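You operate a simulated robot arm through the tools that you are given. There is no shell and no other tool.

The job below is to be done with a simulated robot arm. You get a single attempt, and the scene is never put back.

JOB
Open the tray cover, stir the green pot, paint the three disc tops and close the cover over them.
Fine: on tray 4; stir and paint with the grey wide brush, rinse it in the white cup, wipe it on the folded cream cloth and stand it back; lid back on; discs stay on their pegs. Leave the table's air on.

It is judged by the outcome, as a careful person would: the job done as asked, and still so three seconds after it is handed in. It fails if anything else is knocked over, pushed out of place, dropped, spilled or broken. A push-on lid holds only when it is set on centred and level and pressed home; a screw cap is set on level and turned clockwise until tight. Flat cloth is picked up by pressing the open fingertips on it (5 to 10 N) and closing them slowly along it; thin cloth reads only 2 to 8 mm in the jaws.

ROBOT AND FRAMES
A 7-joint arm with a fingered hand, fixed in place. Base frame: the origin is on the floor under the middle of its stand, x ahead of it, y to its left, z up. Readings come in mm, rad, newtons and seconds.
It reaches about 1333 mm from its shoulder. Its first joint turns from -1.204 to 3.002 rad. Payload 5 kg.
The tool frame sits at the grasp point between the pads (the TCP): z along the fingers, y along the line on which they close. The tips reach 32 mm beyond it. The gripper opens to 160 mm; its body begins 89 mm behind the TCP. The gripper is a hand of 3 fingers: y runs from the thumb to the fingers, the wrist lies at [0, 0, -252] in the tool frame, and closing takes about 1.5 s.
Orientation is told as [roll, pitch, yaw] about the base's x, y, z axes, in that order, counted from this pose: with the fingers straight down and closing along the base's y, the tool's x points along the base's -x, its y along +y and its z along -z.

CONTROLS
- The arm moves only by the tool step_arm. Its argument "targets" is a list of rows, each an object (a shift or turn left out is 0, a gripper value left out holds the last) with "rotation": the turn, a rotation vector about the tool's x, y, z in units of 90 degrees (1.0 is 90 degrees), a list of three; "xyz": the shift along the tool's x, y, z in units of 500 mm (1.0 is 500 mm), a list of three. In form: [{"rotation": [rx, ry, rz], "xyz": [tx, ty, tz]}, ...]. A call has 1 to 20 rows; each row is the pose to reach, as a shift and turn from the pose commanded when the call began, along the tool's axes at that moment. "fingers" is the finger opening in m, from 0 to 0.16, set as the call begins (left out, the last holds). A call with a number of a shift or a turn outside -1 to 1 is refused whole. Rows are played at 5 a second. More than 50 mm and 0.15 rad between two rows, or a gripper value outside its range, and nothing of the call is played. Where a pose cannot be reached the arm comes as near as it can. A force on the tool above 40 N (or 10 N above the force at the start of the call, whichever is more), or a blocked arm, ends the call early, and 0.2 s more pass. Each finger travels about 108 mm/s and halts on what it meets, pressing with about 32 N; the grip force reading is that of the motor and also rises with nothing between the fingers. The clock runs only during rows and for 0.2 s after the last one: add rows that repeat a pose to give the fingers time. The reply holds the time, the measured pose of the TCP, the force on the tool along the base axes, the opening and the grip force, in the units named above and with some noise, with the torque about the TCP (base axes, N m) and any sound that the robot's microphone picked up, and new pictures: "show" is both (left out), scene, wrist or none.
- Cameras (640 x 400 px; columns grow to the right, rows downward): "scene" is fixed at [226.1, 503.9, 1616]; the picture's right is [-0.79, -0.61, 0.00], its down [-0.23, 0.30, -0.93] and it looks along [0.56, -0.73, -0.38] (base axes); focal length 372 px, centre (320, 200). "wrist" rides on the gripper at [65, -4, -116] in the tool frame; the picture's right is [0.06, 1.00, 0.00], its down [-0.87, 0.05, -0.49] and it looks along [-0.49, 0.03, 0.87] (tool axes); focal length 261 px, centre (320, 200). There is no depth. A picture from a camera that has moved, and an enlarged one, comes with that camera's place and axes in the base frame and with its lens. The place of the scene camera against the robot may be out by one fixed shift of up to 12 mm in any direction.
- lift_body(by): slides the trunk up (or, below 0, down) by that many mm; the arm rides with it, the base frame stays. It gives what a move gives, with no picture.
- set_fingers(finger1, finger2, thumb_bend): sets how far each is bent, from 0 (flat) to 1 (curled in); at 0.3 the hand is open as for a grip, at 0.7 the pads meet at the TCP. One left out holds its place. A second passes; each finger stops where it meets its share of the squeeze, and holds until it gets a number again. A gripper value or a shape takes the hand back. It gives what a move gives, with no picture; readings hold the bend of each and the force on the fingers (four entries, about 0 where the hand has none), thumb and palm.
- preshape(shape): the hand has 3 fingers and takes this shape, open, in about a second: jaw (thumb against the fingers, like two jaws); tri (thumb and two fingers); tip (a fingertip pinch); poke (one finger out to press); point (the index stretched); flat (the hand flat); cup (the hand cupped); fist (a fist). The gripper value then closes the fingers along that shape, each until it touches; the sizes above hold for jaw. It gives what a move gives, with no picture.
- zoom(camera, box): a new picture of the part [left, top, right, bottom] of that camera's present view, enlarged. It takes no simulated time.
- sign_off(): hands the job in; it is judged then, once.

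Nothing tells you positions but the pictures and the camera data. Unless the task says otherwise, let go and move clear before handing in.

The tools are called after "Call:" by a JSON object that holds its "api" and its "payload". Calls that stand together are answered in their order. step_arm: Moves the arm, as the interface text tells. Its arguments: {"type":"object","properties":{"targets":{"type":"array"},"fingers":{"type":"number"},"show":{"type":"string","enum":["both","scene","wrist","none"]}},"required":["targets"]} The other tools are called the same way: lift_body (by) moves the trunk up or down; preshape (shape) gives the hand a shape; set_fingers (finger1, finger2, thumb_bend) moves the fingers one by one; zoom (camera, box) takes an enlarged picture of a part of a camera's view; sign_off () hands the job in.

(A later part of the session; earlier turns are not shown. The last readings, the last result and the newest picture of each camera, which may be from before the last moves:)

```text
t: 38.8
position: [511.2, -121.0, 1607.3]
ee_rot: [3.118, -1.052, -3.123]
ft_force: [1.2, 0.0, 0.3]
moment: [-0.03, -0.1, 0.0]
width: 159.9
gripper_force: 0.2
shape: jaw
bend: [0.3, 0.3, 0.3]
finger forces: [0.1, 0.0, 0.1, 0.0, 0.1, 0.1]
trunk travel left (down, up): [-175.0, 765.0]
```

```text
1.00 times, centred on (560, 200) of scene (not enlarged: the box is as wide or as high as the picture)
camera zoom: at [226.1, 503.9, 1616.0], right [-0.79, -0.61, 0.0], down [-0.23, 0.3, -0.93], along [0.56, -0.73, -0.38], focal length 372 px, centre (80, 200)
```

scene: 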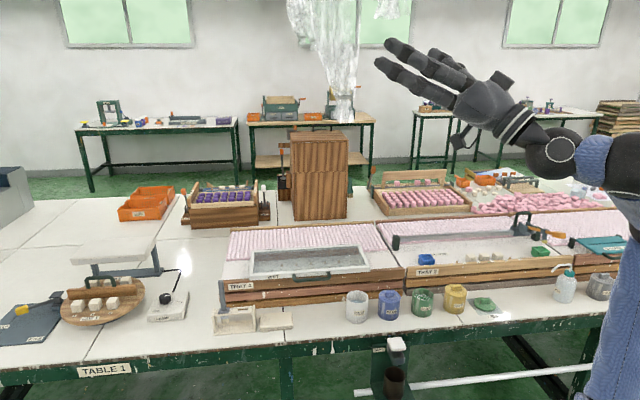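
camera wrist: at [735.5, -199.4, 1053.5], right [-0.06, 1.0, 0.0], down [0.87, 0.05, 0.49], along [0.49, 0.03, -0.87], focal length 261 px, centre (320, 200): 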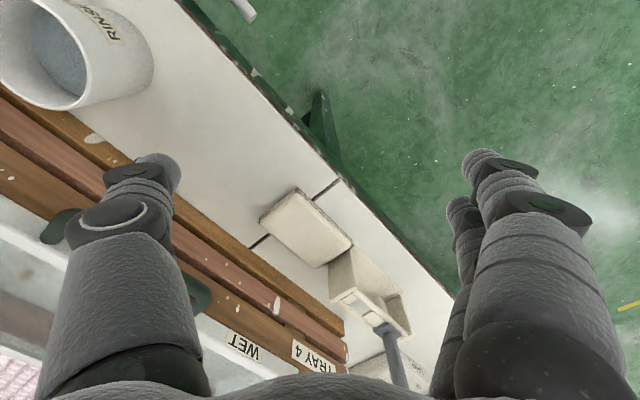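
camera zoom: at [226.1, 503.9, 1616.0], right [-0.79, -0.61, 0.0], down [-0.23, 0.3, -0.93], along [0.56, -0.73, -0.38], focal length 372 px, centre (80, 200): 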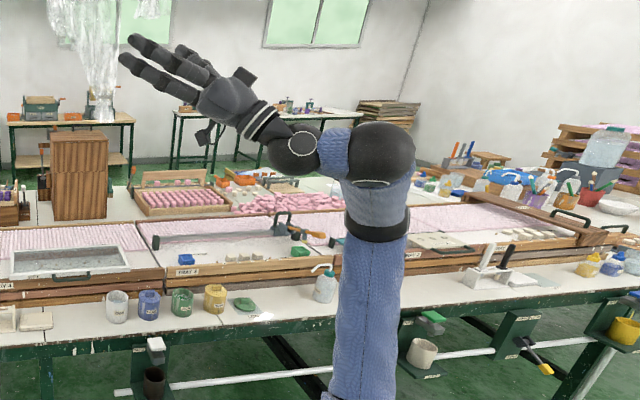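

Reversing further, back to the hand pointing forward at mid height.

Call:
{"api": "step_arm", "payload": {"targets": [{"xyz": [0.0801, -0.0033, -0.0231], "rotation": [0, 0.0412, 0]}, {"xyz": [0.1602, -0.0067, -0.0462], "rotation": [0, 0.0825, 0]}, {"xyz": [0.2403, -0.01, -0.0693], "rotation": [0, 0.1238, 0]}, {"xyz": [0.3203, -0.0133, -0.0923], "rotation": [0, 0.165, 0]}, {"xyz": [0.4004, -0.0167, -0.1154], "rotation": [0, 0.2063, 0]}, {"xyz": [0.4805, -0.02, -0.1385], "rotation": [0, 0.2475, 0]}, {"xyz": [0.5606, -0.0233, -0.1616], "rotation": [0, 0.2888, 0]}, {"xyz": [0.6407, -0.0267, -0.1847], "rotation": [0, 0.33, 0]}, {"xyz": [0.7208, -0.03, -0.2078], "rotation": [0, 0.3713, 0]}, {"xyz": [0.8008, -0.0333, -0.2308], "rotation": [0, 0.4125, 0]}, {"xyz": [0.8809, -0.0367, -0.2539], "rotation": [0, 0.4538, 0]}, {"xyz": [0.961, -0.04, -0.277], "rotation": [0, 0.495, 0]}], "show": "none"}}

Call:
{"api": "lift_body", "payload": {"by": 350}}

Call:
{"api": "zoom", "payload": {"camera": "scene", "box": [480, 0, 640, 400]}}

```text
t: 41.4
position: [628.3, -136.4, 1121.8]
ee_rot: [0.045, -1.314, -0.045]
ft_force: [-1.0, -0.6, -0.1]
moment: [-0.02, 0.03, 0.01]
width: 159.7
gripper_force: 0.1
shape: jaw
bend: [0.3, 0.3, 0.3]
finger forces: [0.0, 0.0, 0.0, 0.0, 0.0, 0.1]
trunk travel left (down, up): [-175.0, 765.0]
```

```text
t: 44.8
position: [627.3, -137.1, 1473.3]
ee_rot: [0.044, -1.313, -0.045]
ft_force: [-0.1, 0.0, -0.4]
moment: [0.02, -0.03, 0.0]
width: 160.0
gripper_force: 0.2
shape: jaw
bend: [0.3, 0.3, 0.3]
finger forces: [0.0, 0.1, 0.0, 0.0, 0.0, 0.0]
trunk travel left (down, up): [-525.0, 415.0]
```

```text
1.00 times, centred on (560, 200) of scene (not enlarged: the box is as wide or as high as the picture)
camera zoom: at [226.1, 503.9, 1616.0], right [-0.79, -0.61, 0.0], down [-0.23, 0.3, -0.93], along [0.56, -0.73, -0.38], focal length 372 px, centre (80, 200)
```

zoom: 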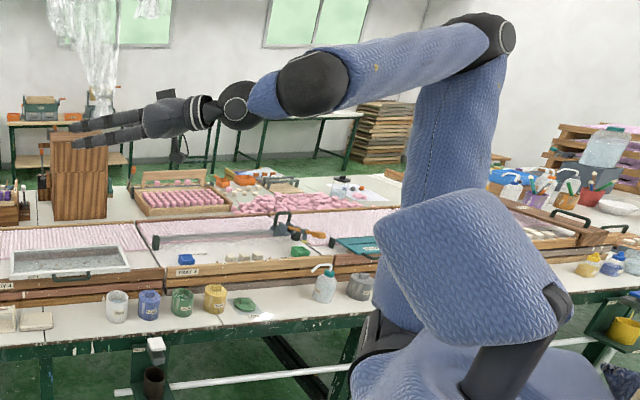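

I can now see the robot's torso, head block and the arm on its right side. I'll bring the hand back down pointing toward the floor, in front of the table.

Call:
{"api": "step_arm", "payload": {"targets": [{"xyz": [0.0713, 0.0008, 0.0171], "rotation": [0, 0.0511, 0]}, {"xyz": [0.1427, 0.0017, 0.0342], "rotation": [0, 0.1022, 0]}, {"xyz": [0.214, 0.0025, 0.0513], "rotation": [0, 0.1533, 0]}, {"xyz": [0.2853, 0.0033, 0.0683], "rotation": [0, 0.2043, 0]}, {"xyz": [0.3567, 0.0042, 0.0854], "rotation": [0, 0.2554, 0]}, {"xyz": [0.428, 0.005, 0.1025], "rotation": [0, 0.3065, 0]}, {"xyz": [0.4993, 0.0058, 0.1196], "rotation": [0, 0.3576, 0]}, {"xyz": [0.5707, 0.0067, 0.1367], "rotation": [0, 0.4087, 0]}, {"xyz": [0.642, 0.0075, 0.1538], "rotation": [0, 0.4598, 0]}, {"xyz": [0.7133, 0.0083, 0.1708], "rotation": [0, 0.5108, 0]}, {"xyz": [0.7847, 0.0092, 0.1879], "rotation": [0, 0.5619, 0]}, {"xyz": [0.856, 0.01, 0.205], "rotation": [0, 0.613, 0]}], "show": "none"}}

Call:
{"api": "zoom", "payload": {"camera": "scene", "box": [480, 0, 640, 400]}}

```text
t: 47.4
position: [620.9, -128.3, 1031.4]
ee_rot: [0.012, -0.351, -0.004]
ft_force: [0.5, -0.9, -0.2]
moment: [-0.01, 0.04, 0.03]
width: 160.0
gripper_force: 0.0
shape: jaw
bend: [0.3, 0.3, 0.3]
finger forces: [0.0, 0.0, 0.1, 0.1, 0.0, 0.0]
trunk travel left (down, up): [-525.0, 415.0]
```

```text
1.00 times, centred on (560, 200) of scene (not enlarged: the box is as wide or as high as the picture)
camera zoom: at [226.1, 503.9, 1616.0], right [-0.79, -0.61, 0.0], down [-0.23, 0.3, -0.93], along [0.56, -0.73, -0.38], focal length 372 px, centre (80, 200)
```

zoom: 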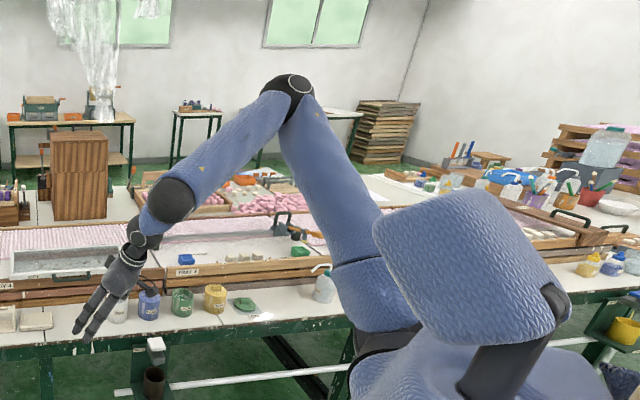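

Now I'll raise the trunk fully, then press the hand to the left limit while lowering it, so the upper arm passes below the shoulder axis and changes branch.

Call:
{"api": "lift_body", "payload": {"by": 400}}

Call:
{"api": "step_arm", "payload": {"targets": [{"xyz": [-0.06, 0, 0.02], "rotation": [0, 0.04, 0]}, {"xyz": [-0.12, 0, 0.04], "rotation": [0, 0.08, 0]}, {"xyz": [-0.18, 0, 0.06], "rotation": [0, 0.12, 0]}, {"xyz": [-0.24, 0, 0.1], "rotation": [0, 0.16, 0]}, {"xyz": [-0.3, 0, 0.15], "rotation": [0, 0.2, 0]}, {"xyz": [-0.34, 0, 0.2], "rotation": [0, 0.223, 0]}, {"xyz": [-0.34, 0.06, 0.26], "rotation": [0, 0.223, 0]}, {"xyz": [-0.34, 0.12, 0.32], "rotation": [0, 0.223, 0]}, {"xyz": [-0.34, 0.12, 0.4], "rotation": [0, 0.223, 0]}, {"xyz": [-0.34, 0.12, 0.48], "rotation": [0, 0.223, 0]}], "show": "none"}}

Call:
{"api": "zoom", "payload": {"camera": "scene", "box": [480, 0, 640, 400]}}

```text
t: 51.2
position: [619.1, -127.5, 1433.0]
ee_rot: [0.012, -0.353, -0.006]
ft_force: [-0.5, 0.0, 0.3]
moment: [0.0, 0.0, -0.01]
width: 160.2
gripper_force: 0.0
shape: jaw
bend: [0.3, 0.3, 0.3]
finger forces: [0.0, 0.0, 0.0, 0.0, 0.1, 0.0]
trunk travel left (down, up): [-925.0, 15.0]
```

```text
t: 53.4
position: [786.3, -164.7, 1302.4]
ee_rot: [0.029, -0.013, -0.002]
ft_force: [-0.2, -0.5, 0.1]
moment: [0.02, 0.04, 0.0]
width: 160.1
gripper_force: 0.0
shape: jaw
bend: [0.3, 0.3, 0.3]
finger forces: [0.0, 0.0, 0.0, 0.0, 0.0, 0.0]
out of reach, approached as far as the arm can: row 4, 5, 6, 7, 8, 9, 10
trunk travel left (down, up): [-925.0, 15.0]
```

```text
1.00 times, centred on (560, 200) of scene (not enlarged: the box is as wide or as high as the picture)
camera zoom: at [226.1, 503.9, 1616.0], right [-0.79, -0.61, 0.0], down [-0.23, 0.3, -0.93], along [0.56, -0.73, -0.38], focal length 372 px, centre (80, 200)
```

zoom: 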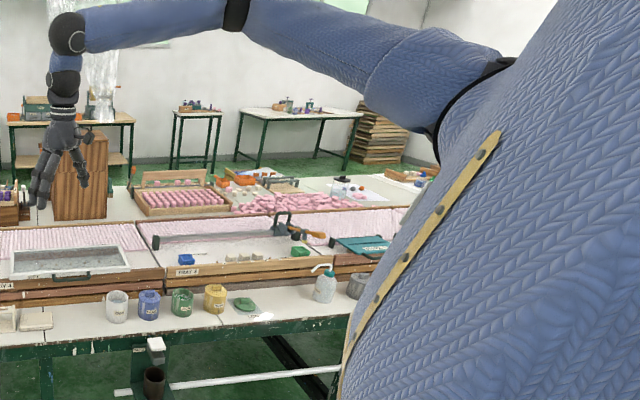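

The arm presses against its left limit; now I'll lower the hand (still off the table's front edge) while keeping the leftward push, to drop the elbow below the shoulder axis.

Call:
{"api": "step_arm", "payload": {"targets": [{"xyz": [0, 0.04, 0.08]}, {"xyz": [0, 0.06, 0.16]}, {"xyz": [0, 0.06, 0.24]}, {"xyz": [0, 0.06, 0.32]}, {"xyz": [0, 0.06, 0.4]}, {"xyz": [0, 0.06, 0.48]}, {"xyz": [0, 0.06, 0.54]}], "show": "none"}}

Call:
{"api": "zoom", "payload": {"camera": "scene", "box": [480, 0, 640, 400]}}

```text
t: 55.0
position: [727.5, -222.3, 1115.7]
ee_rot: [0.017, -0.006, -0.002]
ft_force: [-0.5, -0.7, -0.5]
moment: [0.01, 0.02, 0.02]
width: 160.2
gripper_force: 0.1
shape: jaw
bend: [0.3, 0.3, 0.3]
finger forces: [0.0, 0.0, 0.0, 0.0, 0.0, 0.0]
out of reach, approached as far as the arm can: row 1, 2, 3, 4, 5, 6, 7
trunk travel left (down, up): [-925.0, 15.0]
```

```text
1.00 times, centred on (560, 200) of scene (not enlarged: the box is as wide or as high as the picture)
camera zoom: at [226.1, 503.9, 1616.0], right [-0.79, -0.61, 0.0], down [-0.23, 0.3, -0.93], along [0.56, -0.73, -0.38], focal length 372 px, centre (80, 200)
```

zoom: 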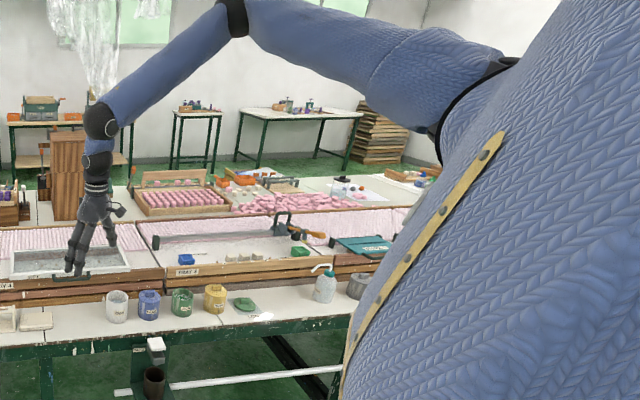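

The elbow stays fixed even though the wrist drops, so two shoulder joints sit at limits. I'll take wide pictures (centred further right) at two trunk heights to locate the shoulder precisely.

Call:
{"api": "zoom", "payload": {"camera": "scene", "box": [638, 0, 640, 400]}}

Call:
{"api": "lift_body", "payload": {"by": -200}}

Call:
{"api": "zoom", "payload": {"camera": "scene", "box": [638, 0, 640, 400]}}

```text
1.00 times, centred on (639, 200) of scene (not enlarged: the box is as wide or as high as the picture)
camera zoom: at [226.1, 503.9, 1616.0], right [-0.79, -0.61, 0.0], down [-0.23, 0.3, -0.93], along [0.56, -0.73, -0.38], focal length 372 px, centre (1, 200)
```

zoom: 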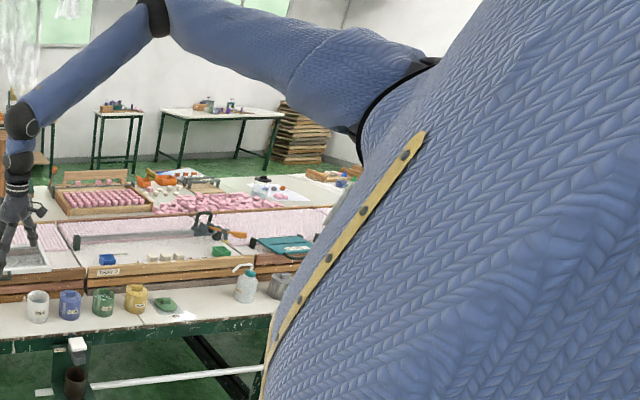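

```text
t: 57.2
position: [727.0, -223.0, 916.3]
ee_rot: [0.017, -0.005, 0.0]
ft_force: [-0.2, 0.6, 0.2]
moment: [0.0, -0.01, 0.0]
width: 160.2
gripper_force: 0.0
shape: jaw
bend: [0.3, 0.3, 0.3]
finger forces: [0.0, 0.1, 0.1, 0.1, 0.0, 0.1]
trunk travel left (down, up): [-725.0, 215.0]
```

```text
1.00 times, centred on (639, 200) of scene (not enlarged: the box is as wide or as high as the picture)
camera zoom: at [226.1, 503.9, 1616.0], right [-0.79, -0.61, 0.0], down [-0.23, 0.3, -0.93], along [0.56, -0.73, -0.38], focal length 372 px, centre (1, 200)
```

zoom: 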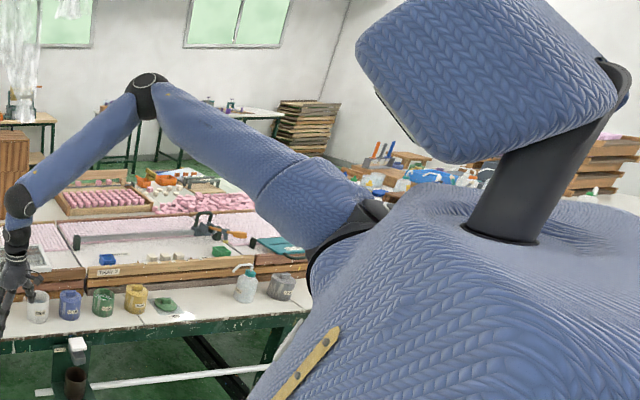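

The robot is a jacketed humanoid and this is its right arm: the shoulder's lateral axis points to its right-front, and the arm is currently folded "over" that axis (joint 1 at −1.204, joint 2 at its maximum). To switch to the natural elbow-low posture I'll raise the trunk and turn the hand upward with the wrist low, which should pull the elbow down through the axis.

Call:
{"api": "lift_body", "payload": {"by": 200}}

Call:
{"api": "step_arm", "payload": {"targets": [{"xyz": [-0.0472, -0.0096, -0.0064], "rotation": [0, -0.0625, 0]}, {"xyz": [-0.0942, -0.0192, -0.0176], "rotation": [0, -0.125, 0]}, {"xyz": [-0.14, -0.0288, -0.0338], "rotation": [0, -0.1875, 0]}, {"xyz": [-0.1842, -0.0386, -0.0544], "rotation": [0, -0.25, 0]}, {"xyz": [-0.227, -0.0482, -0.0796], "rotation": [0, -0.3125, 0]}, {"xyz": [-0.2672, -0.0578, -0.109], "rotation": [0, -0.375, 0]}, {"xyz": [-0.305, -0.0674, -0.1424], "rotation": [0, -0.4375, 0]}, {"xyz": [-0.3394, -0.077, -0.1796], "rotation": [0, -0.5, 0]}, {"xyz": [-0.3704, -0.0866, -0.2202], "rotation": [0, -0.5625, 0]}, {"xyz": [-0.3978, -0.0962, -0.264], "rotation": [0, -0.625, 0]}, {"xyz": [-0.421, -0.1058, -0.3104], "rotation": [0, -0.6875, 0]}, {"xyz": [-0.44, -0.1156, -0.3592], "rotation": [0, -0.75, 0]}, {"xyz": [-0.4546, -0.1252, -0.4096], "rotation": [0, -0.8125, 0]}, {"xyz": [-0.4646, -0.1348, -0.4616], "rotation": [0, -0.875, 0]}, {"xyz": [-0.4698, -0.1444, -0.5146], "rotation": [0, -0.9375, 0]}, {"xyz": [-0.47, -0.154, -0.568], "rotation": [0, -1.0, 0]}], "show": "none"}}

Call:
{"api": "zoom", "payload": {"camera": "scene", "box": [560, 0, 640, 400]}}

```text
t: 59.4
position: [726.7, -223.3, 1116.7]
ee_rot: [0.019, -0.006, -0.003]
ft_force: [-0.2, 0.1, -0.3]
moment: [0.0, 0.02, -0.01]
width: 159.9
gripper_force: 0.0
shape: jaw
bend: [0.3, 0.3, 0.3]
finger forces: [0.0, 0.1, 0.0, 0.0, 0.1, 0.0]
trunk travel left (down, up): [-925.0, 15.0]
```

```text
t: 62.8
position: [959.1, -305.0, 1400.6]
ee_rot: [1.894, -1.553, -1.895]
ft_force: [-0.6, -1.8, -0.1]
moment: [0.01, 0.01, -0.02]
width: 160.0
gripper_force: 0.1
shape: jaw
bend: [0.3, 0.3, 0.3]
finger forces: [0.0, 0.0, 0.0, 0.0, 0.0, 0.0]
trunk travel left (down, up): [-925.0, 15.0]
```

```text
1.00 times, centred on (600, 200) of scene (not enlarged: the box is as wide or as high as the picture)
camera zoom: at [226.1, 503.9, 1616.0], right [-0.79, -0.61, 0.0], down [-0.23, 0.3, -0.93], along [0.56, -0.73, -0.38], focal length 372 px, centre (40, 200)
```

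zoom: 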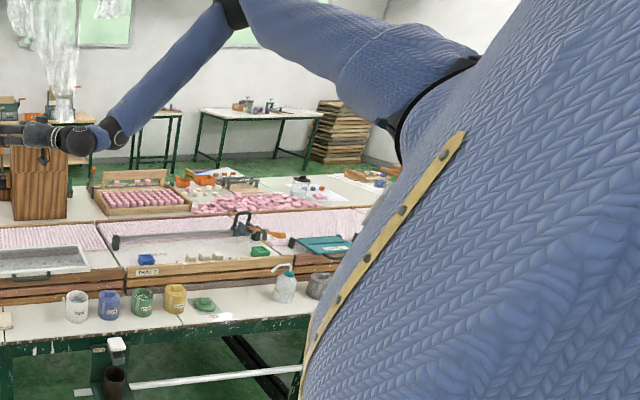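

The hand points forward now, everything reachable. Continue turning it upward while keeping the wrist low.

Call:
{"api": "step_arm", "payload": {"targets": [{"xyz": [-0.0494, -0.0044, -0.0032], "rotation": [0, -0.0625, 0]}, {"xyz": [-0.0984, -0.0088, -0.0114], "rotation": [0, -0.125, 0]}, {"xyz": [-0.1464, -0.0132, -0.0244], "rotation": [0, -0.1875, 0]}, {"xyz": [-0.1928, -0.0176, -0.042], "rotation": [0, -0.25, 0]}, {"xyz": [-0.2376, -0.0218, -0.064], "rotation": [0, -0.3125, 0]}, {"xyz": [-0.28, -0.0262, -0.0902], "rotation": [0, -0.375, 0]}, {"xyz": [-0.3198, -0.0306, -0.1206], "rotation": [0, -0.4375, 0]}, {"xyz": [-0.3564, -0.035, -0.1546], "rotation": [0, -0.5, 0]}, {"xyz": [-0.3896, -0.0394, -0.192], "rotation": [0, -0.5625, 0]}, {"xyz": [-0.419, -0.0438, -0.2328], "rotation": [0, -0.625, 0]}, {"xyz": [-0.4444, -0.0482, -0.276], "rotation": [0, -0.6875, 0]}, {"xyz": [-0.4656, -0.0526, -0.3218], "rotation": [0, -0.75, 0]}, {"xyz": [-0.4822, -0.0568, -0.369], "rotation": [0, -0.8125, 0]}, {"xyz": [-0.4944, -0.0612, -0.4178], "rotation": [0, -0.875, 0]}, {"xyz": [-0.5016, -0.0656, -0.4678], "rotation": [0, -0.9375, 0]}, {"xyz": [-0.504, -0.07, -0.518], "rotation": [0, -1.0, 0]}], "show": "none"}}

Call:
{"api": "zoom", "payload": {"camera": "scene", "box": [560, 0, 640, 400]}}

```text
t: 66.2
position: [606.2, -425.1, 1886.7]
ee_rot: [-2.989, -0.156, 3.129]
ft_force: [-1.1, 0.9, 0.2]
moment: [0.03, 0.1, -0.02]
width: 160.2
gripper_force: 0.0
shape: jaw
bend: [0.3, 0.3, 0.3]
finger forces: [0.0, 0.1, 0.0, 0.0, 0.0, 0.1]
out of reach, approached as far as the arm can: row 4, 5, 6, 7, 8, 9, 10, 11, 12, 13, 14, 15, 16
trunk travel left (down, up): [-925.0, 15.0]
```

```text
1.00 times, centred on (600, 200) of scene (not enlarged: the box is as wide or as high as the picture)
camera zoom: at [226.1, 503.9, 1616.0], right [-0.79, -0.61, 0.0], down [-0.23, 0.3, -0.93], along [0.56, -0.73, -0.38], focal length 372 px, centre (40, 200)
```

zoom: 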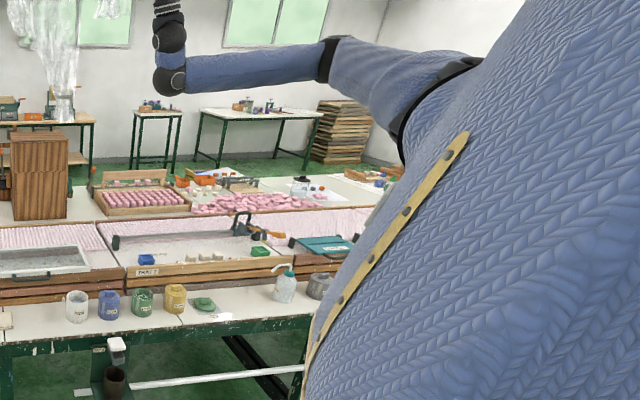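

The elbow did slide down and back close to the shoulder axis. I'll measure it with a second trunk height.

Call:
{"api": "lift_body", "payload": {"by": -200}}

Call:
{"api": "zoom", "payload": {"camera": "scene", "box": [560, 0, 640, 400]}}

```text
t: 68.3
position: [608.7, -425.4, 1685.9]
ee_rot: [-2.989, -0.157, 3.13]
ft_force: [0.2, 0.3, -0.4]
moment: [-0.04, 0.02, 0.01]
width: 160.1
gripper_force: 0.1
shape: jaw
bend: [0.3, 0.3, 0.3]
finger forces: [0.0, 0.0, 0.0, 0.0, 0.0, 0.0]
trunk travel left (down, up): [-725.0, 215.0]
```

```text
1.00 times, centred on (600, 200) of scene (not enlarged: the box is as wide or as high as the picture)
camera zoom: at [226.1, 503.9, 1616.0], right [-0.79, -0.61, 0.0], down [-0.23, 0.3, -0.93], along [0.56, -0.73, -0.38], focal length 372 px, centre (40, 200)
```

zoom: 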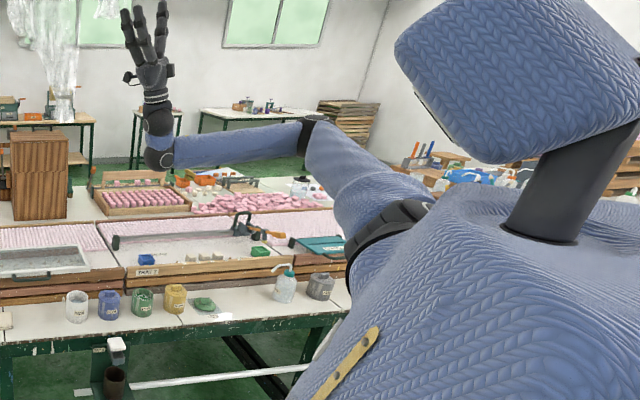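

The elbow slid along the joint‑1 limit toward the lateral axis (only ~15° from it now), so pressing works. I keep pressing: wrist down and to the right with the hand still pointing up.

Call:
{"api": "step_arm", "payload": {"targets": [{"xyz": [0, -0.013, -0.079]}, {"xyz": [-0.001, -0.026, -0.158]}, {"xyz": [-0.002, -0.039, -0.237]}, {"xyz": [-0.002, -0.052, -0.316]}, {"xyz": [-0.003, -0.066, -0.394]}, {"xyz": [-0.004, -0.079, -0.473]}, {"xyz": [-0.005, -0.092, -0.552]}, {"xyz": [-0.005, -0.105, -0.631]}], "show": "none"}}

Call:
{"api": "zoom", "payload": {"camera": "scene", "box": [560, 0, 640, 400]}}

```text
t: 70.3
position: [528.9, -552.9, 1221.8]
ee_rot: [-2.69, -0.625, 2.969]
ft_force: [-0.3, 0.2, 0.5]
moment: [0.07, 0.01, -0.02]
width: 159.8
gripper_force: 0.0
shape: jaw
bend: [0.3, 0.3, 0.3]
finger forces: [0.1, 0.0, 0.0, 0.0, 0.1, 0.0]
out of reach, approached as far as the arm can: row 1, 2, 3, 4, 5, 6, 7
trunk travel left (down, up): [-725.0, 215.0]
stopped in row 8: the arm was blocked; the commanded pose is now the measured one
```

```text
1.00 times, centred on (600, 200) of scene (not enlarged: the box is as wide or as high as the picture)
camera zoom: at [226.1, 503.9, 1616.0], right [-0.79, -0.61, 0.0], down [-0.23, 0.3, -0.93], along [0.56, -0.73, -0.38], focal length 372 px, centre (40, 200)
```

zoom: 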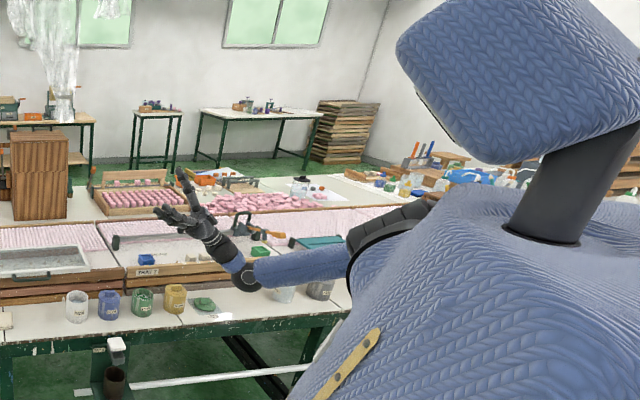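

The upper arm has swung behind the shoulder, i.e. it crossed the axis. Now I'll raise the trunk and bring the hand forward-left with the fingers level, to draw the elbow forward in the natural posture.

Call:
{"api": "lift_body", "payload": {"by": 200}}

Call:
{"api": "step_arm", "payload": {"targets": [{"xyz": [0.0517, 0.0247, 0.014], "rotation": [0.0136, 0.0479, 0.0155]}, {"xyz": [0.1033, 0.0493, 0.028], "rotation": [0.0272, 0.0958, 0.031]}, {"xyz": [0.155, 0.074, 0.042], "rotation": [0.0408, 0.1438, 0.0465]}, {"xyz": [0.2067, 0.0987, 0.056], "rotation": [0.0543, 0.1917, 0.062]}, {"xyz": [0.2583, 0.1233, 0.07], "rotation": [0.0679, 0.2396, 0.0775]}, {"xyz": [0.31, 0.148, 0.084], "rotation": [0.0815, 0.2875, 0.093]}, {"xyz": [0.3617, 0.1727, 0.098], "rotation": [0.0951, 0.3354, 0.1085]}, {"xyz": [0.4133, 0.1973, 0.112], "rotation": [0.1087, 0.3833, 0.124]}, {"xyz": [0.465, 0.222, 0.126], "rotation": [0.1223, 0.4313, 0.1395]}, {"xyz": [0.5167, 0.2467, 0.14], "rotation": [0.1358, 0.4792, 0.155]}, {"xyz": [0.5683, 0.2713, 0.154], "rotation": [0.1494, 0.5271, 0.1705]}, {"xyz": [0.62, 0.296, 0.168], "rotation": [0.163, 0.575, 0.186]}], "show": "none"}}

Call:
{"api": "zoom", "payload": {"camera": "scene", "box": [560, 0, 640, 400]}}

```text
t: 72.5
position: [529.8, -556.5, 1418.6]
ee_rot: [-2.69, -0.628, 2.968]
ft_force: [-0.2, 0.2, -0.1]
moment: [-0.02, -0.01, -0.02]
width: 159.9
gripper_force: 0.1
shape: jaw
bend: [0.3, 0.3, 0.3]
finger forces: [0.0, 0.0, 0.1, 0.0, 0.0, 0.0]
trunk travel left (down, up): [-925.0, 15.0]
```

```text
t: 75.1
position: [814.5, -433.5, 1247.9]
ee_rot: [0.313, -1.567, -0.311]
ft_force: [0.2, -0.6, -0.7]
moment: [0.03, -0.01, -0.01]
width: 159.8
gripper_force: 0.0
shape: jaw
bend: [0.3, 0.3, 0.3]
finger forces: [0.0, 0.0, 0.1, 0.0, 0.1, 0.0]
trunk travel left (down, up): [-925.0, 15.0]
```

```text
1.00 times, centred on (600, 200) of scene (not enlarged: the box is as wide or as high as the picture)
camera zoom: at [226.1, 503.9, 1616.0], right [-0.79, -0.61, 0.0], down [-0.23, 0.3, -0.93], along [0.56, -0.73, -0.38], focal length 372 px, centre (40, 200)
```

zoom: 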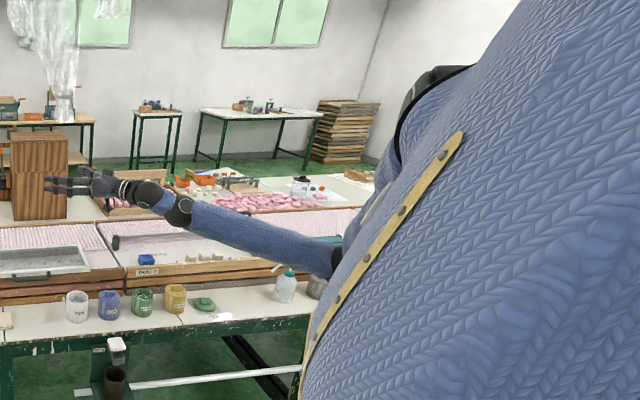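

Success: the elbow now hangs low beside the torso in the natural posture with everything reachable. I'll turn the hand back down above the front of the table.

Call:
{"api": "step_arm", "payload": {"targets": [{"xyz": [0.0428, 0.0092, 0.0098], "rotation": [0, 0.0625, 0]}, {"xyz": [0.0854, 0.0182, 0.015], "rotation": [0, 0.125, 0]}, {"xyz": [0.1268, 0.0274, 0.015], "rotation": [0, 0.1875, 0]}, {"xyz": [0.1668, 0.0366, 0.0106], "rotation": [0, 0.25, 0]}, {"xyz": [0.205, 0.0456, 0.0016], "rotation": [0, 0.3125, 0]}, {"xyz": [0.241, 0.0548, -0.0114], "rotation": [0, 0.375, 0]}, {"xyz": [0.2742, 0.0638, -0.0286], "rotation": [0, 0.4375, 0]}, {"xyz": [0.3044, 0.073, -0.0496], "rotation": [0, 0.5, 0]}, {"xyz": [0.331, 0.0822, -0.074], "rotation": [0, 0.5625, 0]}, {"xyz": [0.354, 0.0912, -0.1014], "rotation": [0, 0.625, 0]}, {"xyz": [0.3728, 0.1004, -0.1316], "rotation": [0, 0.6875, 0]}, {"xyz": [0.3876, 0.1096, -0.1642], "rotation": [0, 0.75, 0]}, {"xyz": [0.3976, 0.1186, -0.1984], "rotation": [0, 0.8125, 0]}, {"xyz": [0.4034, 0.1278, -0.234], "rotation": [0, 0.875, 0]}, {"xyz": [0.404, 0.1368, -0.2708], "rotation": [0, 0.9375, 0]}, {"xyz": [0.4, 0.146, -0.308], "rotation": [0, 1.0, 0]}], "show": "both"}}

Call:
{"api": "zoom", "payload": {"camera": "scene", "box": [560, 0, 640, 400]}}

```text
t: 78.5
position: [657.3, -361.4, 1046.9]
ee_rot: [0.0, 0.004, -0.001]
ft_force: [0.7, -1.1, 0.1]
moment: [-0.01, 0.01, 0.01]
width: 160.1
gripper_force: 0.0
shape: jaw
bend: [0.3, 0.3, 0.3]
finger forces: [0.1, 0.1, 0.0, 0.0, 0.0, 0.1]
trunk travel left (down, up): [-925.0, 15.0]
camera wrist: at [592.8, -364.7, 1162.4], right [-0.06, 1.0, 0.0], down [0.87, 0.05, 0.49], along [0.49, 0.03, -0.87], focal length 261 px, centre (320, 200)
```

scene: 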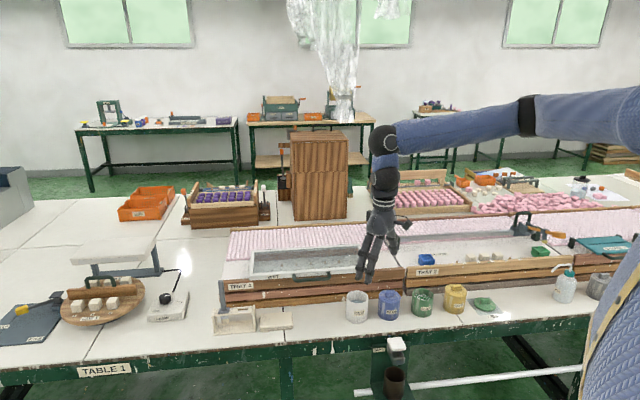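
wrist: 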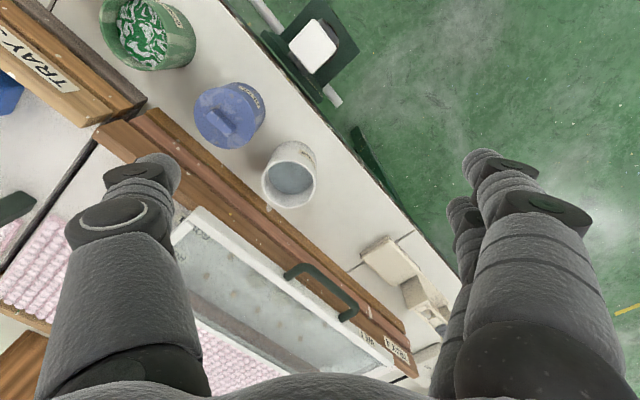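

```text
1.00 times, centred on (600, 200) of scene (not enlarged: the box is as wide or as high as the picture)
camera zoom: at [226.1, 503.9, 1616.0], right [-0.79, -0.61, 0.0], down [-0.23, 0.3, -0.93], along [0.56, -0.73, -0.38], focal length 372 px, centre (40, 200)
```

zoom: 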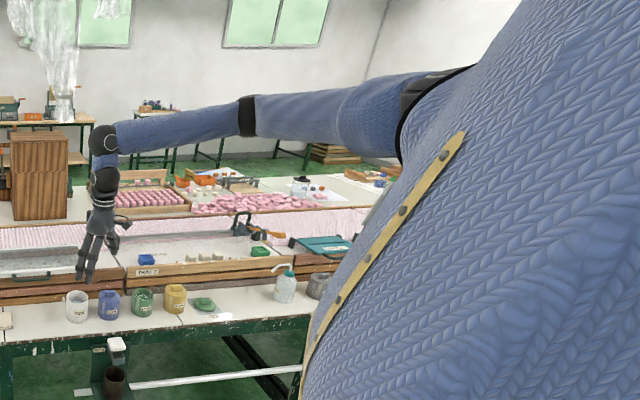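

Hand is down again and all objects are undisturbed. Test: reach out toward the brush area in this posture.

Call:
{"api": "step_arm", "payload": {"targets": [{"xyz": [-0.06, 0.06, 0]}, {"xyz": [-0.12, 0.12, 0]}, {"xyz": [-0.18, 0.18, 0]}, {"xyz": [-0.24, 0.24, 0]}, {"xyz": [-0.3, 0.3, 0]}, {"xyz": [-0.36, 0.36, 0]}, {"xyz": [-0.42, 0.42, 0]}, {"xyz": [-0.48, 0.48, 0]}, {"xyz": [-0.54, 0.54, 0]}], "show": "wrist"}}

Call:
{"api": "zoom", "payload": {"camera": "scene", "box": [560, 0, 640, 400]}}

```text
t: 80.5
position: [929.5, -92.7, 1046.2]
ee_rot: [0.002, 0.004, -0.003]
ft_force: [-0.4, -0.1, -0.1]
moment: [-0.02, 0.03, -0.02]
width: 160.2
gripper_force: 0.0
shape: jaw
bend: [0.3, 0.3, 0.3]
finger forces: [0.0, 0.0, 0.1, 0.1, 0.0, 0.0]
trunk travel left (down, up): [-925.0, 15.0]
camera wrist: at [865.1, -94.8, 1162.8], right [-0.06, 1.0, 0.0], down [0.87, 0.05, 0.49], along [0.49, 0.03, -0.87], focal length 261 px, centre (320, 200)
```

wrist: 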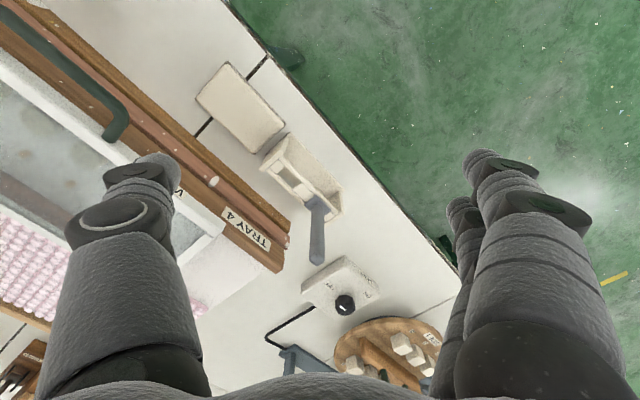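

```text
1.00 times, centred on (600, 200) of scene (not enlarged: the box is as wide or as high as the picture)
camera zoom: at [226.1, 503.9, 1616.0], right [-0.79, -0.61, 0.0], down [-0.23, 0.3, -0.93], along [0.56, -0.73, -0.38], focal length 372 px, centre (40, 200)
```

zoom: 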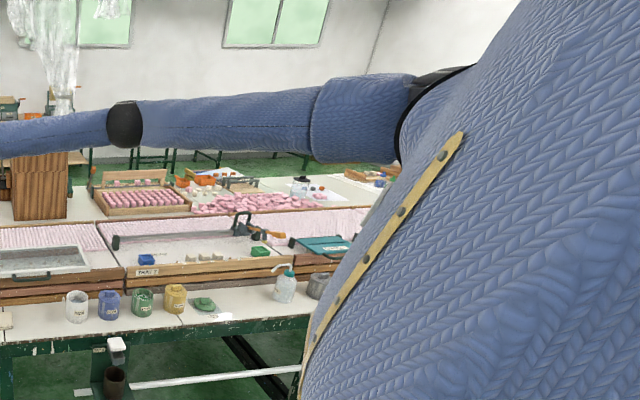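

Now the arm reaches the brush area easily. Let me take enlarged views of the stand, brush, cloth and lamp.

Call:
{"api": "zoom", "payload": {"camera": "wrist", "box": [190, 50, 430, 200]}}

Call:
{"api": "zoom", "payload": {"camera": "wrist", "box": [230, 120, 390, 280]}}

Call:
{"api": "zoom", "payload": {"camera": "wrist", "box": [0, 40, 320, 240]}}

```text
2.67 times, centred on (310, 125) of wrist
camera zoom: at [865.1, -94.8, 1162.8], right [-0.06, 1.0, 0.0], down [0.87, 0.05, 0.49], along [0.49, 0.03, -0.87], focal length 695 px, centre (347, 400)
```

zoom: 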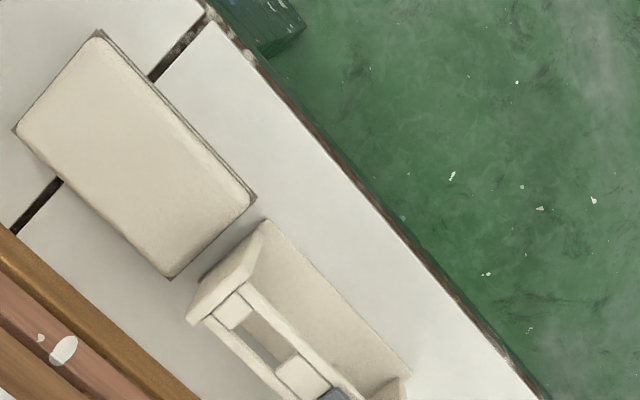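

```text
2.50 times, centred on (310, 200) of wrist
camera zoom: at [865.1, -94.8, 1162.8], right [-0.06, 1.0, 0.0], down [0.87, 0.05, 0.49], along [0.49, 0.03, -0.87], focal length 652 px, centre (345, 200)
```

zoom: 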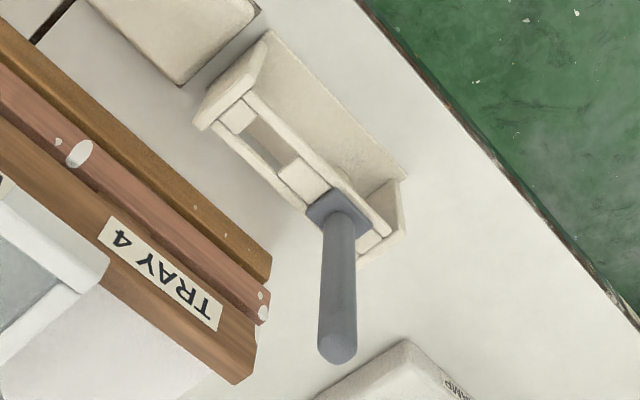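

```text
2.00 times, centred on (160, 140) of wrist
camera zoom: at [865.1, -94.8, 1162.8], right [-0.06, 1.0, 0.0], down [0.87, 0.05, 0.49], along [0.49, 0.03, -0.87], focal length 521 px, centre (640, 320)
```

zoom: 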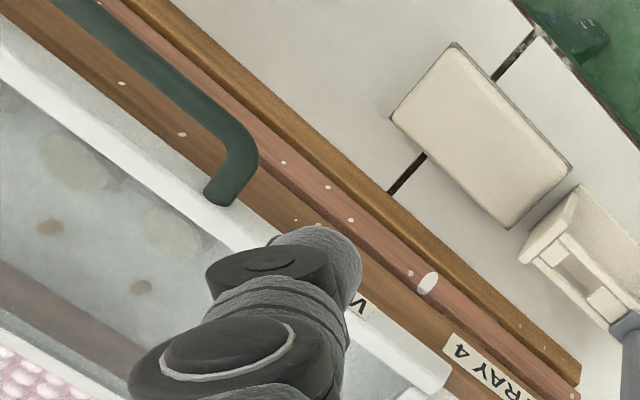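

The brush is upright in the right-hand slot of its stand, with its handle top near (1065, −86, 940). Now I'll look squarely at tray 4's cover and handle.

Call:
{"api": "step_arm", "payload": {"targets": [{"xyz": [0.032, -0.0471, 0], "rotation": [0, 0, 0.0714]}, {"xyz": [0.064, -0.0943, 0], "rotation": [0, 0, 0.1429]}, {"xyz": [0.096, -0.1414, 0], "rotation": [0, 0, 0.2143]}, {"xyz": [0.128, -0.1886, 0], "rotation": [0, 0, 0.2857]}, {"xyz": [0.16, -0.2357, 0], "rotation": [0, 0, 0.3571]}, {"xyz": [0.192, -0.2829, 0], "rotation": [0, 0, 0.4286]}, {"xyz": [0.224, -0.33, 0], "rotation": [0, 0, 0.5]}], "show": "wrist"}}

Call:
{"api": "zoom", "payload": {"camera": "wrist", "box": [200, 60, 440, 210]}}

Call:
{"api": "zoom", "payload": {"camera": "wrist", "box": [190, 180, 450, 342]}}

```text
t: 82.1
position: [816.5, -255.3, 1046.9]
ee_rot: [0.001, 0.004, -0.785]
ft_force: [0.6, 0.3, 0.0]
moment: [0.01, -0.01, 0.0]
width: 160.0
gripper_force: 0.1
shape: jaw
bend: [0.3, 0.3, 0.3]
finger forces: [0.0, 0.0, 0.0, 0.0, 0.0, 0.0]
trunk travel left (down, up): [-925.0, 15.0]
camera wrist: at [766.8, -212.3, 1162.5], right [0.66, 0.75, 0.0], down [0.65, -0.58, 0.49], along [0.37, -0.32, -0.87], focal length 261 px, centre (320, 200)
```

wrist: 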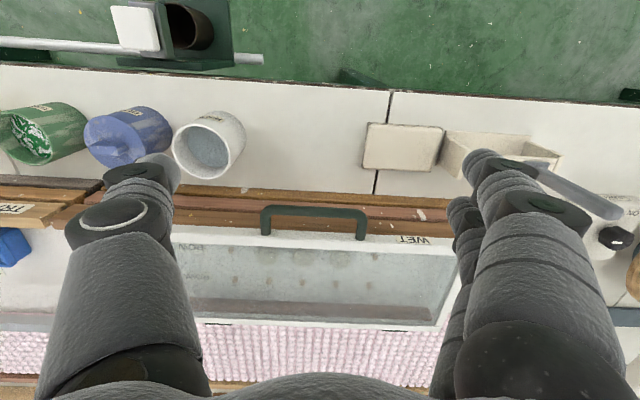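

```text
2.67 times, centred on (320, 135) of wrist
camera zoom: at [766.8, -212.3, 1162.5], right [0.66, 0.75, 0.0], down [0.65, -0.58, 0.49], along [0.37, -0.32, -0.87], focal length 695 px, centre (320, 373)
```

zoom: 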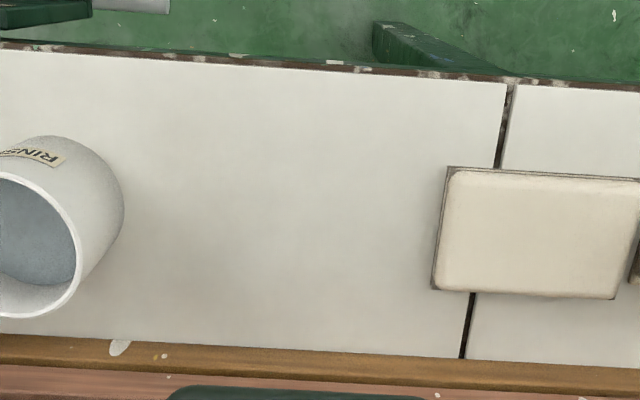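

```text
2.46 times, centred on (320, 261) of wrist
camera zoom: at [766.8, -212.3, 1162.5], right [0.66, 0.75, 0.0], down [0.65, -0.58, 0.49], along [0.37, -0.32, -0.87], focal length 642 px, centre (320, 50)
```

zoom: 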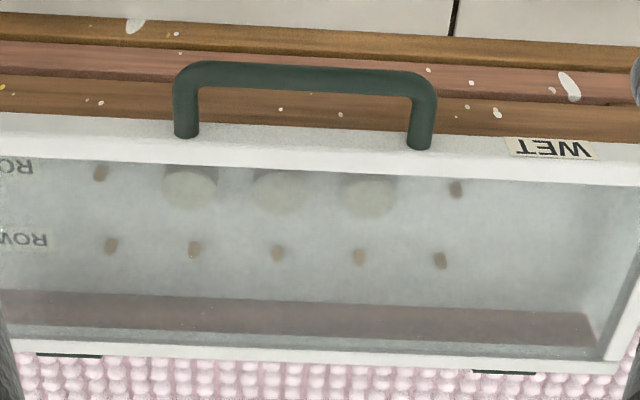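

The view is clear: the handle bar is at about p=395, q=861, z≈888 in table coordinates (p along the table, q away from me), standing ~38 mm off the cover, with hinges at q≈1090. I'll turn the hand to yaw +45° so the fingers close across the bar, then approach it horizontally from the front.

Call:
{"api": "step_arm", "payload": {"targets": [{"xyz": [0.01, 0, 0], "rotation": [0, 0, -0.0833]}, {"xyz": [0.02, 0, 0], "rotation": [0, 0, -0.1667]}, {"xyz": [0.03, 0, 0], "rotation": [0, 0, -0.25]}, {"xyz": [0.04, 0, 0], "rotation": [0, 0, -0.3333]}, {"xyz": [0.05, 0, 0], "rotation": [0, 0, -0.4167]}, {"xyz": [0.06, 0, 0], "rotation": [0, 0, -0.5]}, {"xyz": [0.07, 0, 0], "rotation": [0, 0, -0.5833]}, {"xyz": [0.08, 0, 0], "rotation": [0, 0, -0.6667]}, {"xyz": [0.09, 0, 0], "rotation": [0, 0, -0.75]}, {"xyz": [0.1, 0, 0], "rotation": [0, 0, -0.8333]}, {"xyz": [0.11, 0, 0], "rotation": [0, 0, -0.9167]}, {"xyz": [0.12, 0, 0], "rotation": [0, 0, -1.0]}], "fingers": 0.05, "show": "both"}}

```text
t: 84.7
position: [775.2, -212.7, 1047.5]
ee_rot: [0.001, -0.001, 0.79]
ft_force: [0.8, 0.0, 0.6]
moment: [0.0, -0.05, 0.03]
width: 50.4
gripper_force: 0.0
shape: jaw
bend: [0.73, 0.73, 0.7]
finger forces: [0.1, 0.0, 0.1, 0.0, 0.0, 0.1]
trunk travel left (down, up): [-925.0, 15.0]
camera wrist: at [730.2, -261.0, 1163.0], right [-0.75, 0.66, 0.0], down [0.58, 0.65, 0.49], along [0.32, 0.37, -0.87], focal length 261 px, centre (320, 200)
```

scene: 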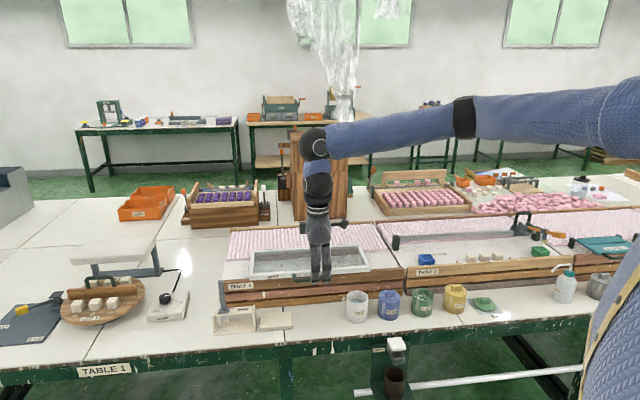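
wrist: 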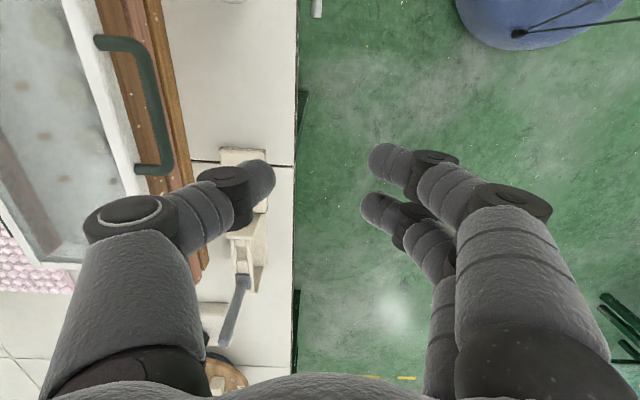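

With the fingers at 50 mm the hand forms a claw. I'll tilt the hand so it points horizontally at the handle, staying ~90 mm in front of and above it.

Call:
{"api": "step_arm", "payload": {"targets": [{"xyz": [0.0003, -0.009, 0.0109], "rotation": [0.0625, 0, 0]}, {"xyz": [0.0007, -0.018, 0.0218], "rotation": [0.125, 0, 0]}, {"xyz": [0.001, -0.027, 0.0326], "rotation": [0.1875, 0, 0]}, {"xyz": [0.0013, -0.036, 0.0435], "rotation": [0.25, 0, 0]}, {"xyz": [0.0017, -0.045, 0.0544], "rotation": [0.3125, 0, 0]}, {"xyz": [0.002, -0.054, 0.0653], "rotation": [0.375, 0, 0]}, {"xyz": [0.0024, -0.063, 0.0761], "rotation": [0.4375, 0, 0]}, {"xyz": [0.0027, -0.072, 0.087], "rotation": [0.5, 0, 0]}, {"xyz": [0.003, -0.081, 0.0979], "rotation": [0.5625, 0, 0]}, {"xyz": [0.0034, -0.09, 0.1088], "rotation": [0.625, 0, 0]}, {"xyz": [0.0037, -0.099, 0.1196], "rotation": [0.6875, 0, 0]}, {"xyz": [0.004, -0.108, 0.1305], "rotation": [0.75, 0, 0]}, {"xyz": [0.0044, -0.117, 0.1414], "rotation": [0.8125, 0, 0]}, {"xyz": [0.0047, -0.126, 0.1523], "rotation": [0.875, 0, 0]}, {"xyz": [0.005, -0.135, 0.1631], "rotation": [0.9375, 0, 0]}, {"xyz": [0.0054, -0.144, 0.174], "rotation": [1.0, 0, 0]}], "show": "both"}}

```text
t: 88.1
position: [929.8, -292.0, 927.6]
ee_rot: [-1.322, -0.003, 0.806]
ft_force: [1.6, 1.6, -1.1]
moment: [0.04, -0.06, 0.03]
width: 50.5
gripper_force: 0.0
shape: jaw
bend: [0.73, 0.73, 0.7]
finger forces: [0.2, 2.1, 0.0, 0.0, 0.0, 0.0]
out of reach, approached as far as the arm can: row 11, 12, 13, 14, 15, 16
trunk travel left (down, up): [-925.0, 15.0]
camera wrist: at [803.8, -262.1, 960.1], right [-0.22, 0.13, -0.97], down [0.25, 0.97, 0.07], along [0.94, -0.22, -0.24], focal length 261 px, centre (320, 200)
```

scene: 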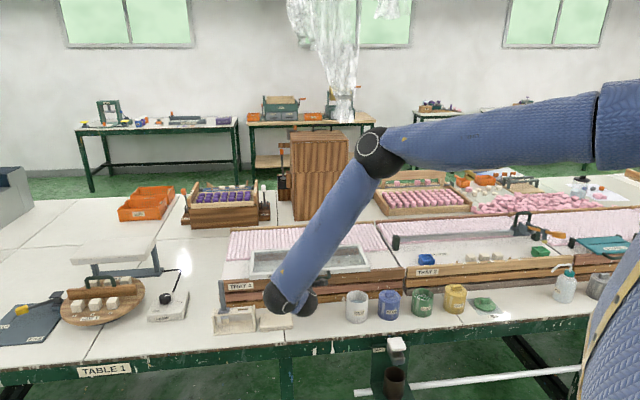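
wrist: 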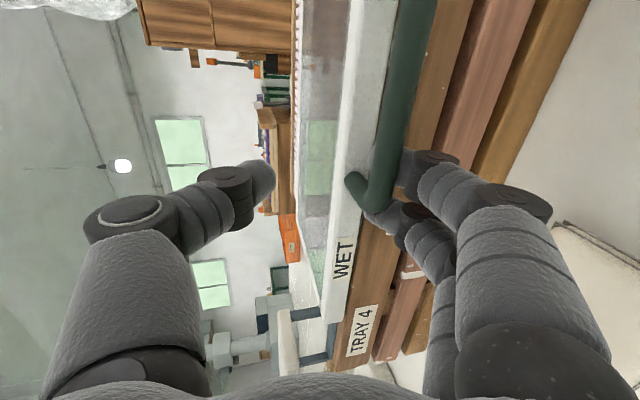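

The hand ended further forward than commanded (arm at its limit) and one finger lightly touches near the handle (about 2 N). Let me look closely before backing off.

Call:
{"api": "zoom", "payload": {"camera": "wrist", "box": [300, 60, 540, 280]}}

Call:
{"api": "zoom", "payload": {"camera": "scene", "box": [220, 210, 400, 322]}}

```text
1.82 times, centred on (420, 170) of wrist
camera zoom: at [803.8, -262.1, 960.1], right [-0.22, 0.13, -0.97], down [0.25, 0.97, 0.07], along [0.94, -0.22, -0.24], focal length 474 px, centre (138, 254)
```

zoom: 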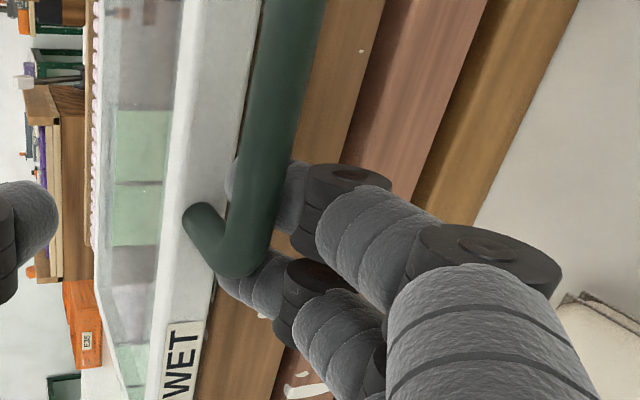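

```text
3.56 times, centred on (310, 266) of scene
camera zoom: at [226.1, 503.9, 1616.0], right [-0.79, -0.61, 0.0], down [-0.23, 0.3, -0.93], along [0.56, -0.73, -0.38], focal length 1324 px, centre (356, -35)
```

zoom: 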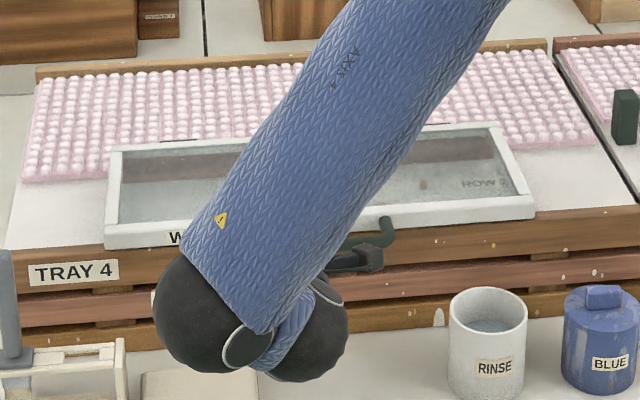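

The two fingers have ended up under the handle bar but off-centre (p≈451). I'll back straight out horizontally, then lower the trunk to a comfortable height and re-approach centred.

Call:
{"api": "step_arm", "payload": {"targets": [{"xyz": [-0.001, 0.012, -0.038]}, {"xyz": [-0.002, 0.024, -0.076]}, {"xyz": [-0.003, 0.036, -0.115]}, {"xyz": [-0.004, 0.047, -0.153]}, {"xyz": [-0.004, 0.059, -0.191]}], "show": "wrist"}}

```text
t: 89.3
position: [924.5, -255.6, 903.6]
ee_rot: [-1.318, -0.006, 0.806]
ft_force: [0.6, 0.6, -0.7]
moment: [0.0, -0.02, 0.01]
width: 50.0
gripper_force: 0.1
shape: jaw
bend: [0.73, 0.73, 0.7]
finger forces: [0.0, 0.0, 0.0, 0.0, 0.1, 0.1]
out of reach, approached as far as the arm can: row 1, 2, 3, 4, 5
trunk travel left (down, up): [-925.0, 15.0]
camera wrist: at [798.7, -226.1, 935.5], right [-0.22, 0.13, -0.97], down [0.25, 0.97, 0.07], along [0.94, -0.22, -0.24], focal length 261 px, centre (320, 200)
```

wrist: 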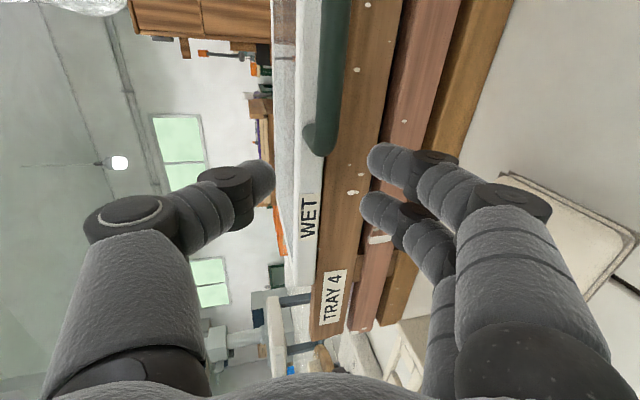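

I'm free of the handle now. The wrist is near a limit in this arm posture, so I'll shift sideways past the handle's end, rise, and re-plan the approach.

Call:
{"api": "step_arm", "payload": {"targets": [{"xyz": [-0.06, 0, 0]}, {"xyz": [-0.12, 0, 0]}, {"xyz": [-0.12, -0.06, -0.015]}, {"xyz": [-0.12, -0.13, -0.033]}, {"xyz": [-0.12, -0.2, -0.051]}, {"xyz": [-0.12, -0.27, -0.069]}, {"xyz": [-0.12, -0.34, -0.087]}], "show": "none"}}

Call:
{"api": "zoom", "payload": {"camera": "scene", "box": [560, 0, 640, 400]}}

```text
t: 90.9
position: [991.7, -214.9, 1077.1]
ee_rot: [-1.311, -0.004, 0.811]
ft_force: [0.3, 0.1, 0.1]
moment: [-0.03, -0.01, -0.01]
width: 50.1
gripper_force: 0.0
shape: jaw
bend: [0.73, 0.73, 0.7]
finger forces: [0.1, 0.1, 0.1, 0.0, 0.1, 0.0]
out of reach, approached as far as the arm can: row 5, 6, 7
trunk travel left (down, up): [-925.0, 15.0]
```

```text
1.00 times, centred on (600, 200) of scene (not enlarged: the box is as wide or as high as the picture)
camera zoom: at [226.1, 503.9, 1616.0], right [-0.79, -0.61, 0.0], down [-0.23, 0.3, -0.93], along [0.56, -0.73, -0.38], focal length 372 px, centre (40, 200)
```

zoom: 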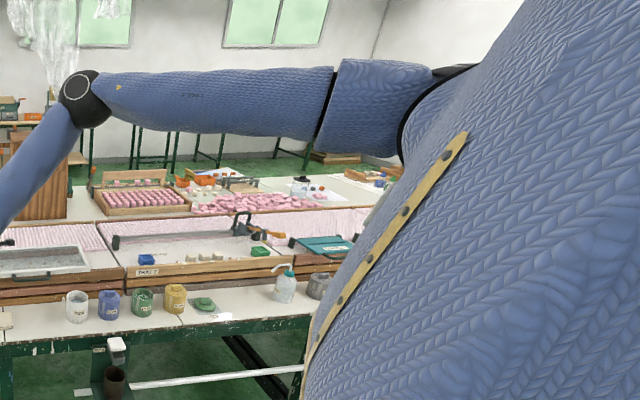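

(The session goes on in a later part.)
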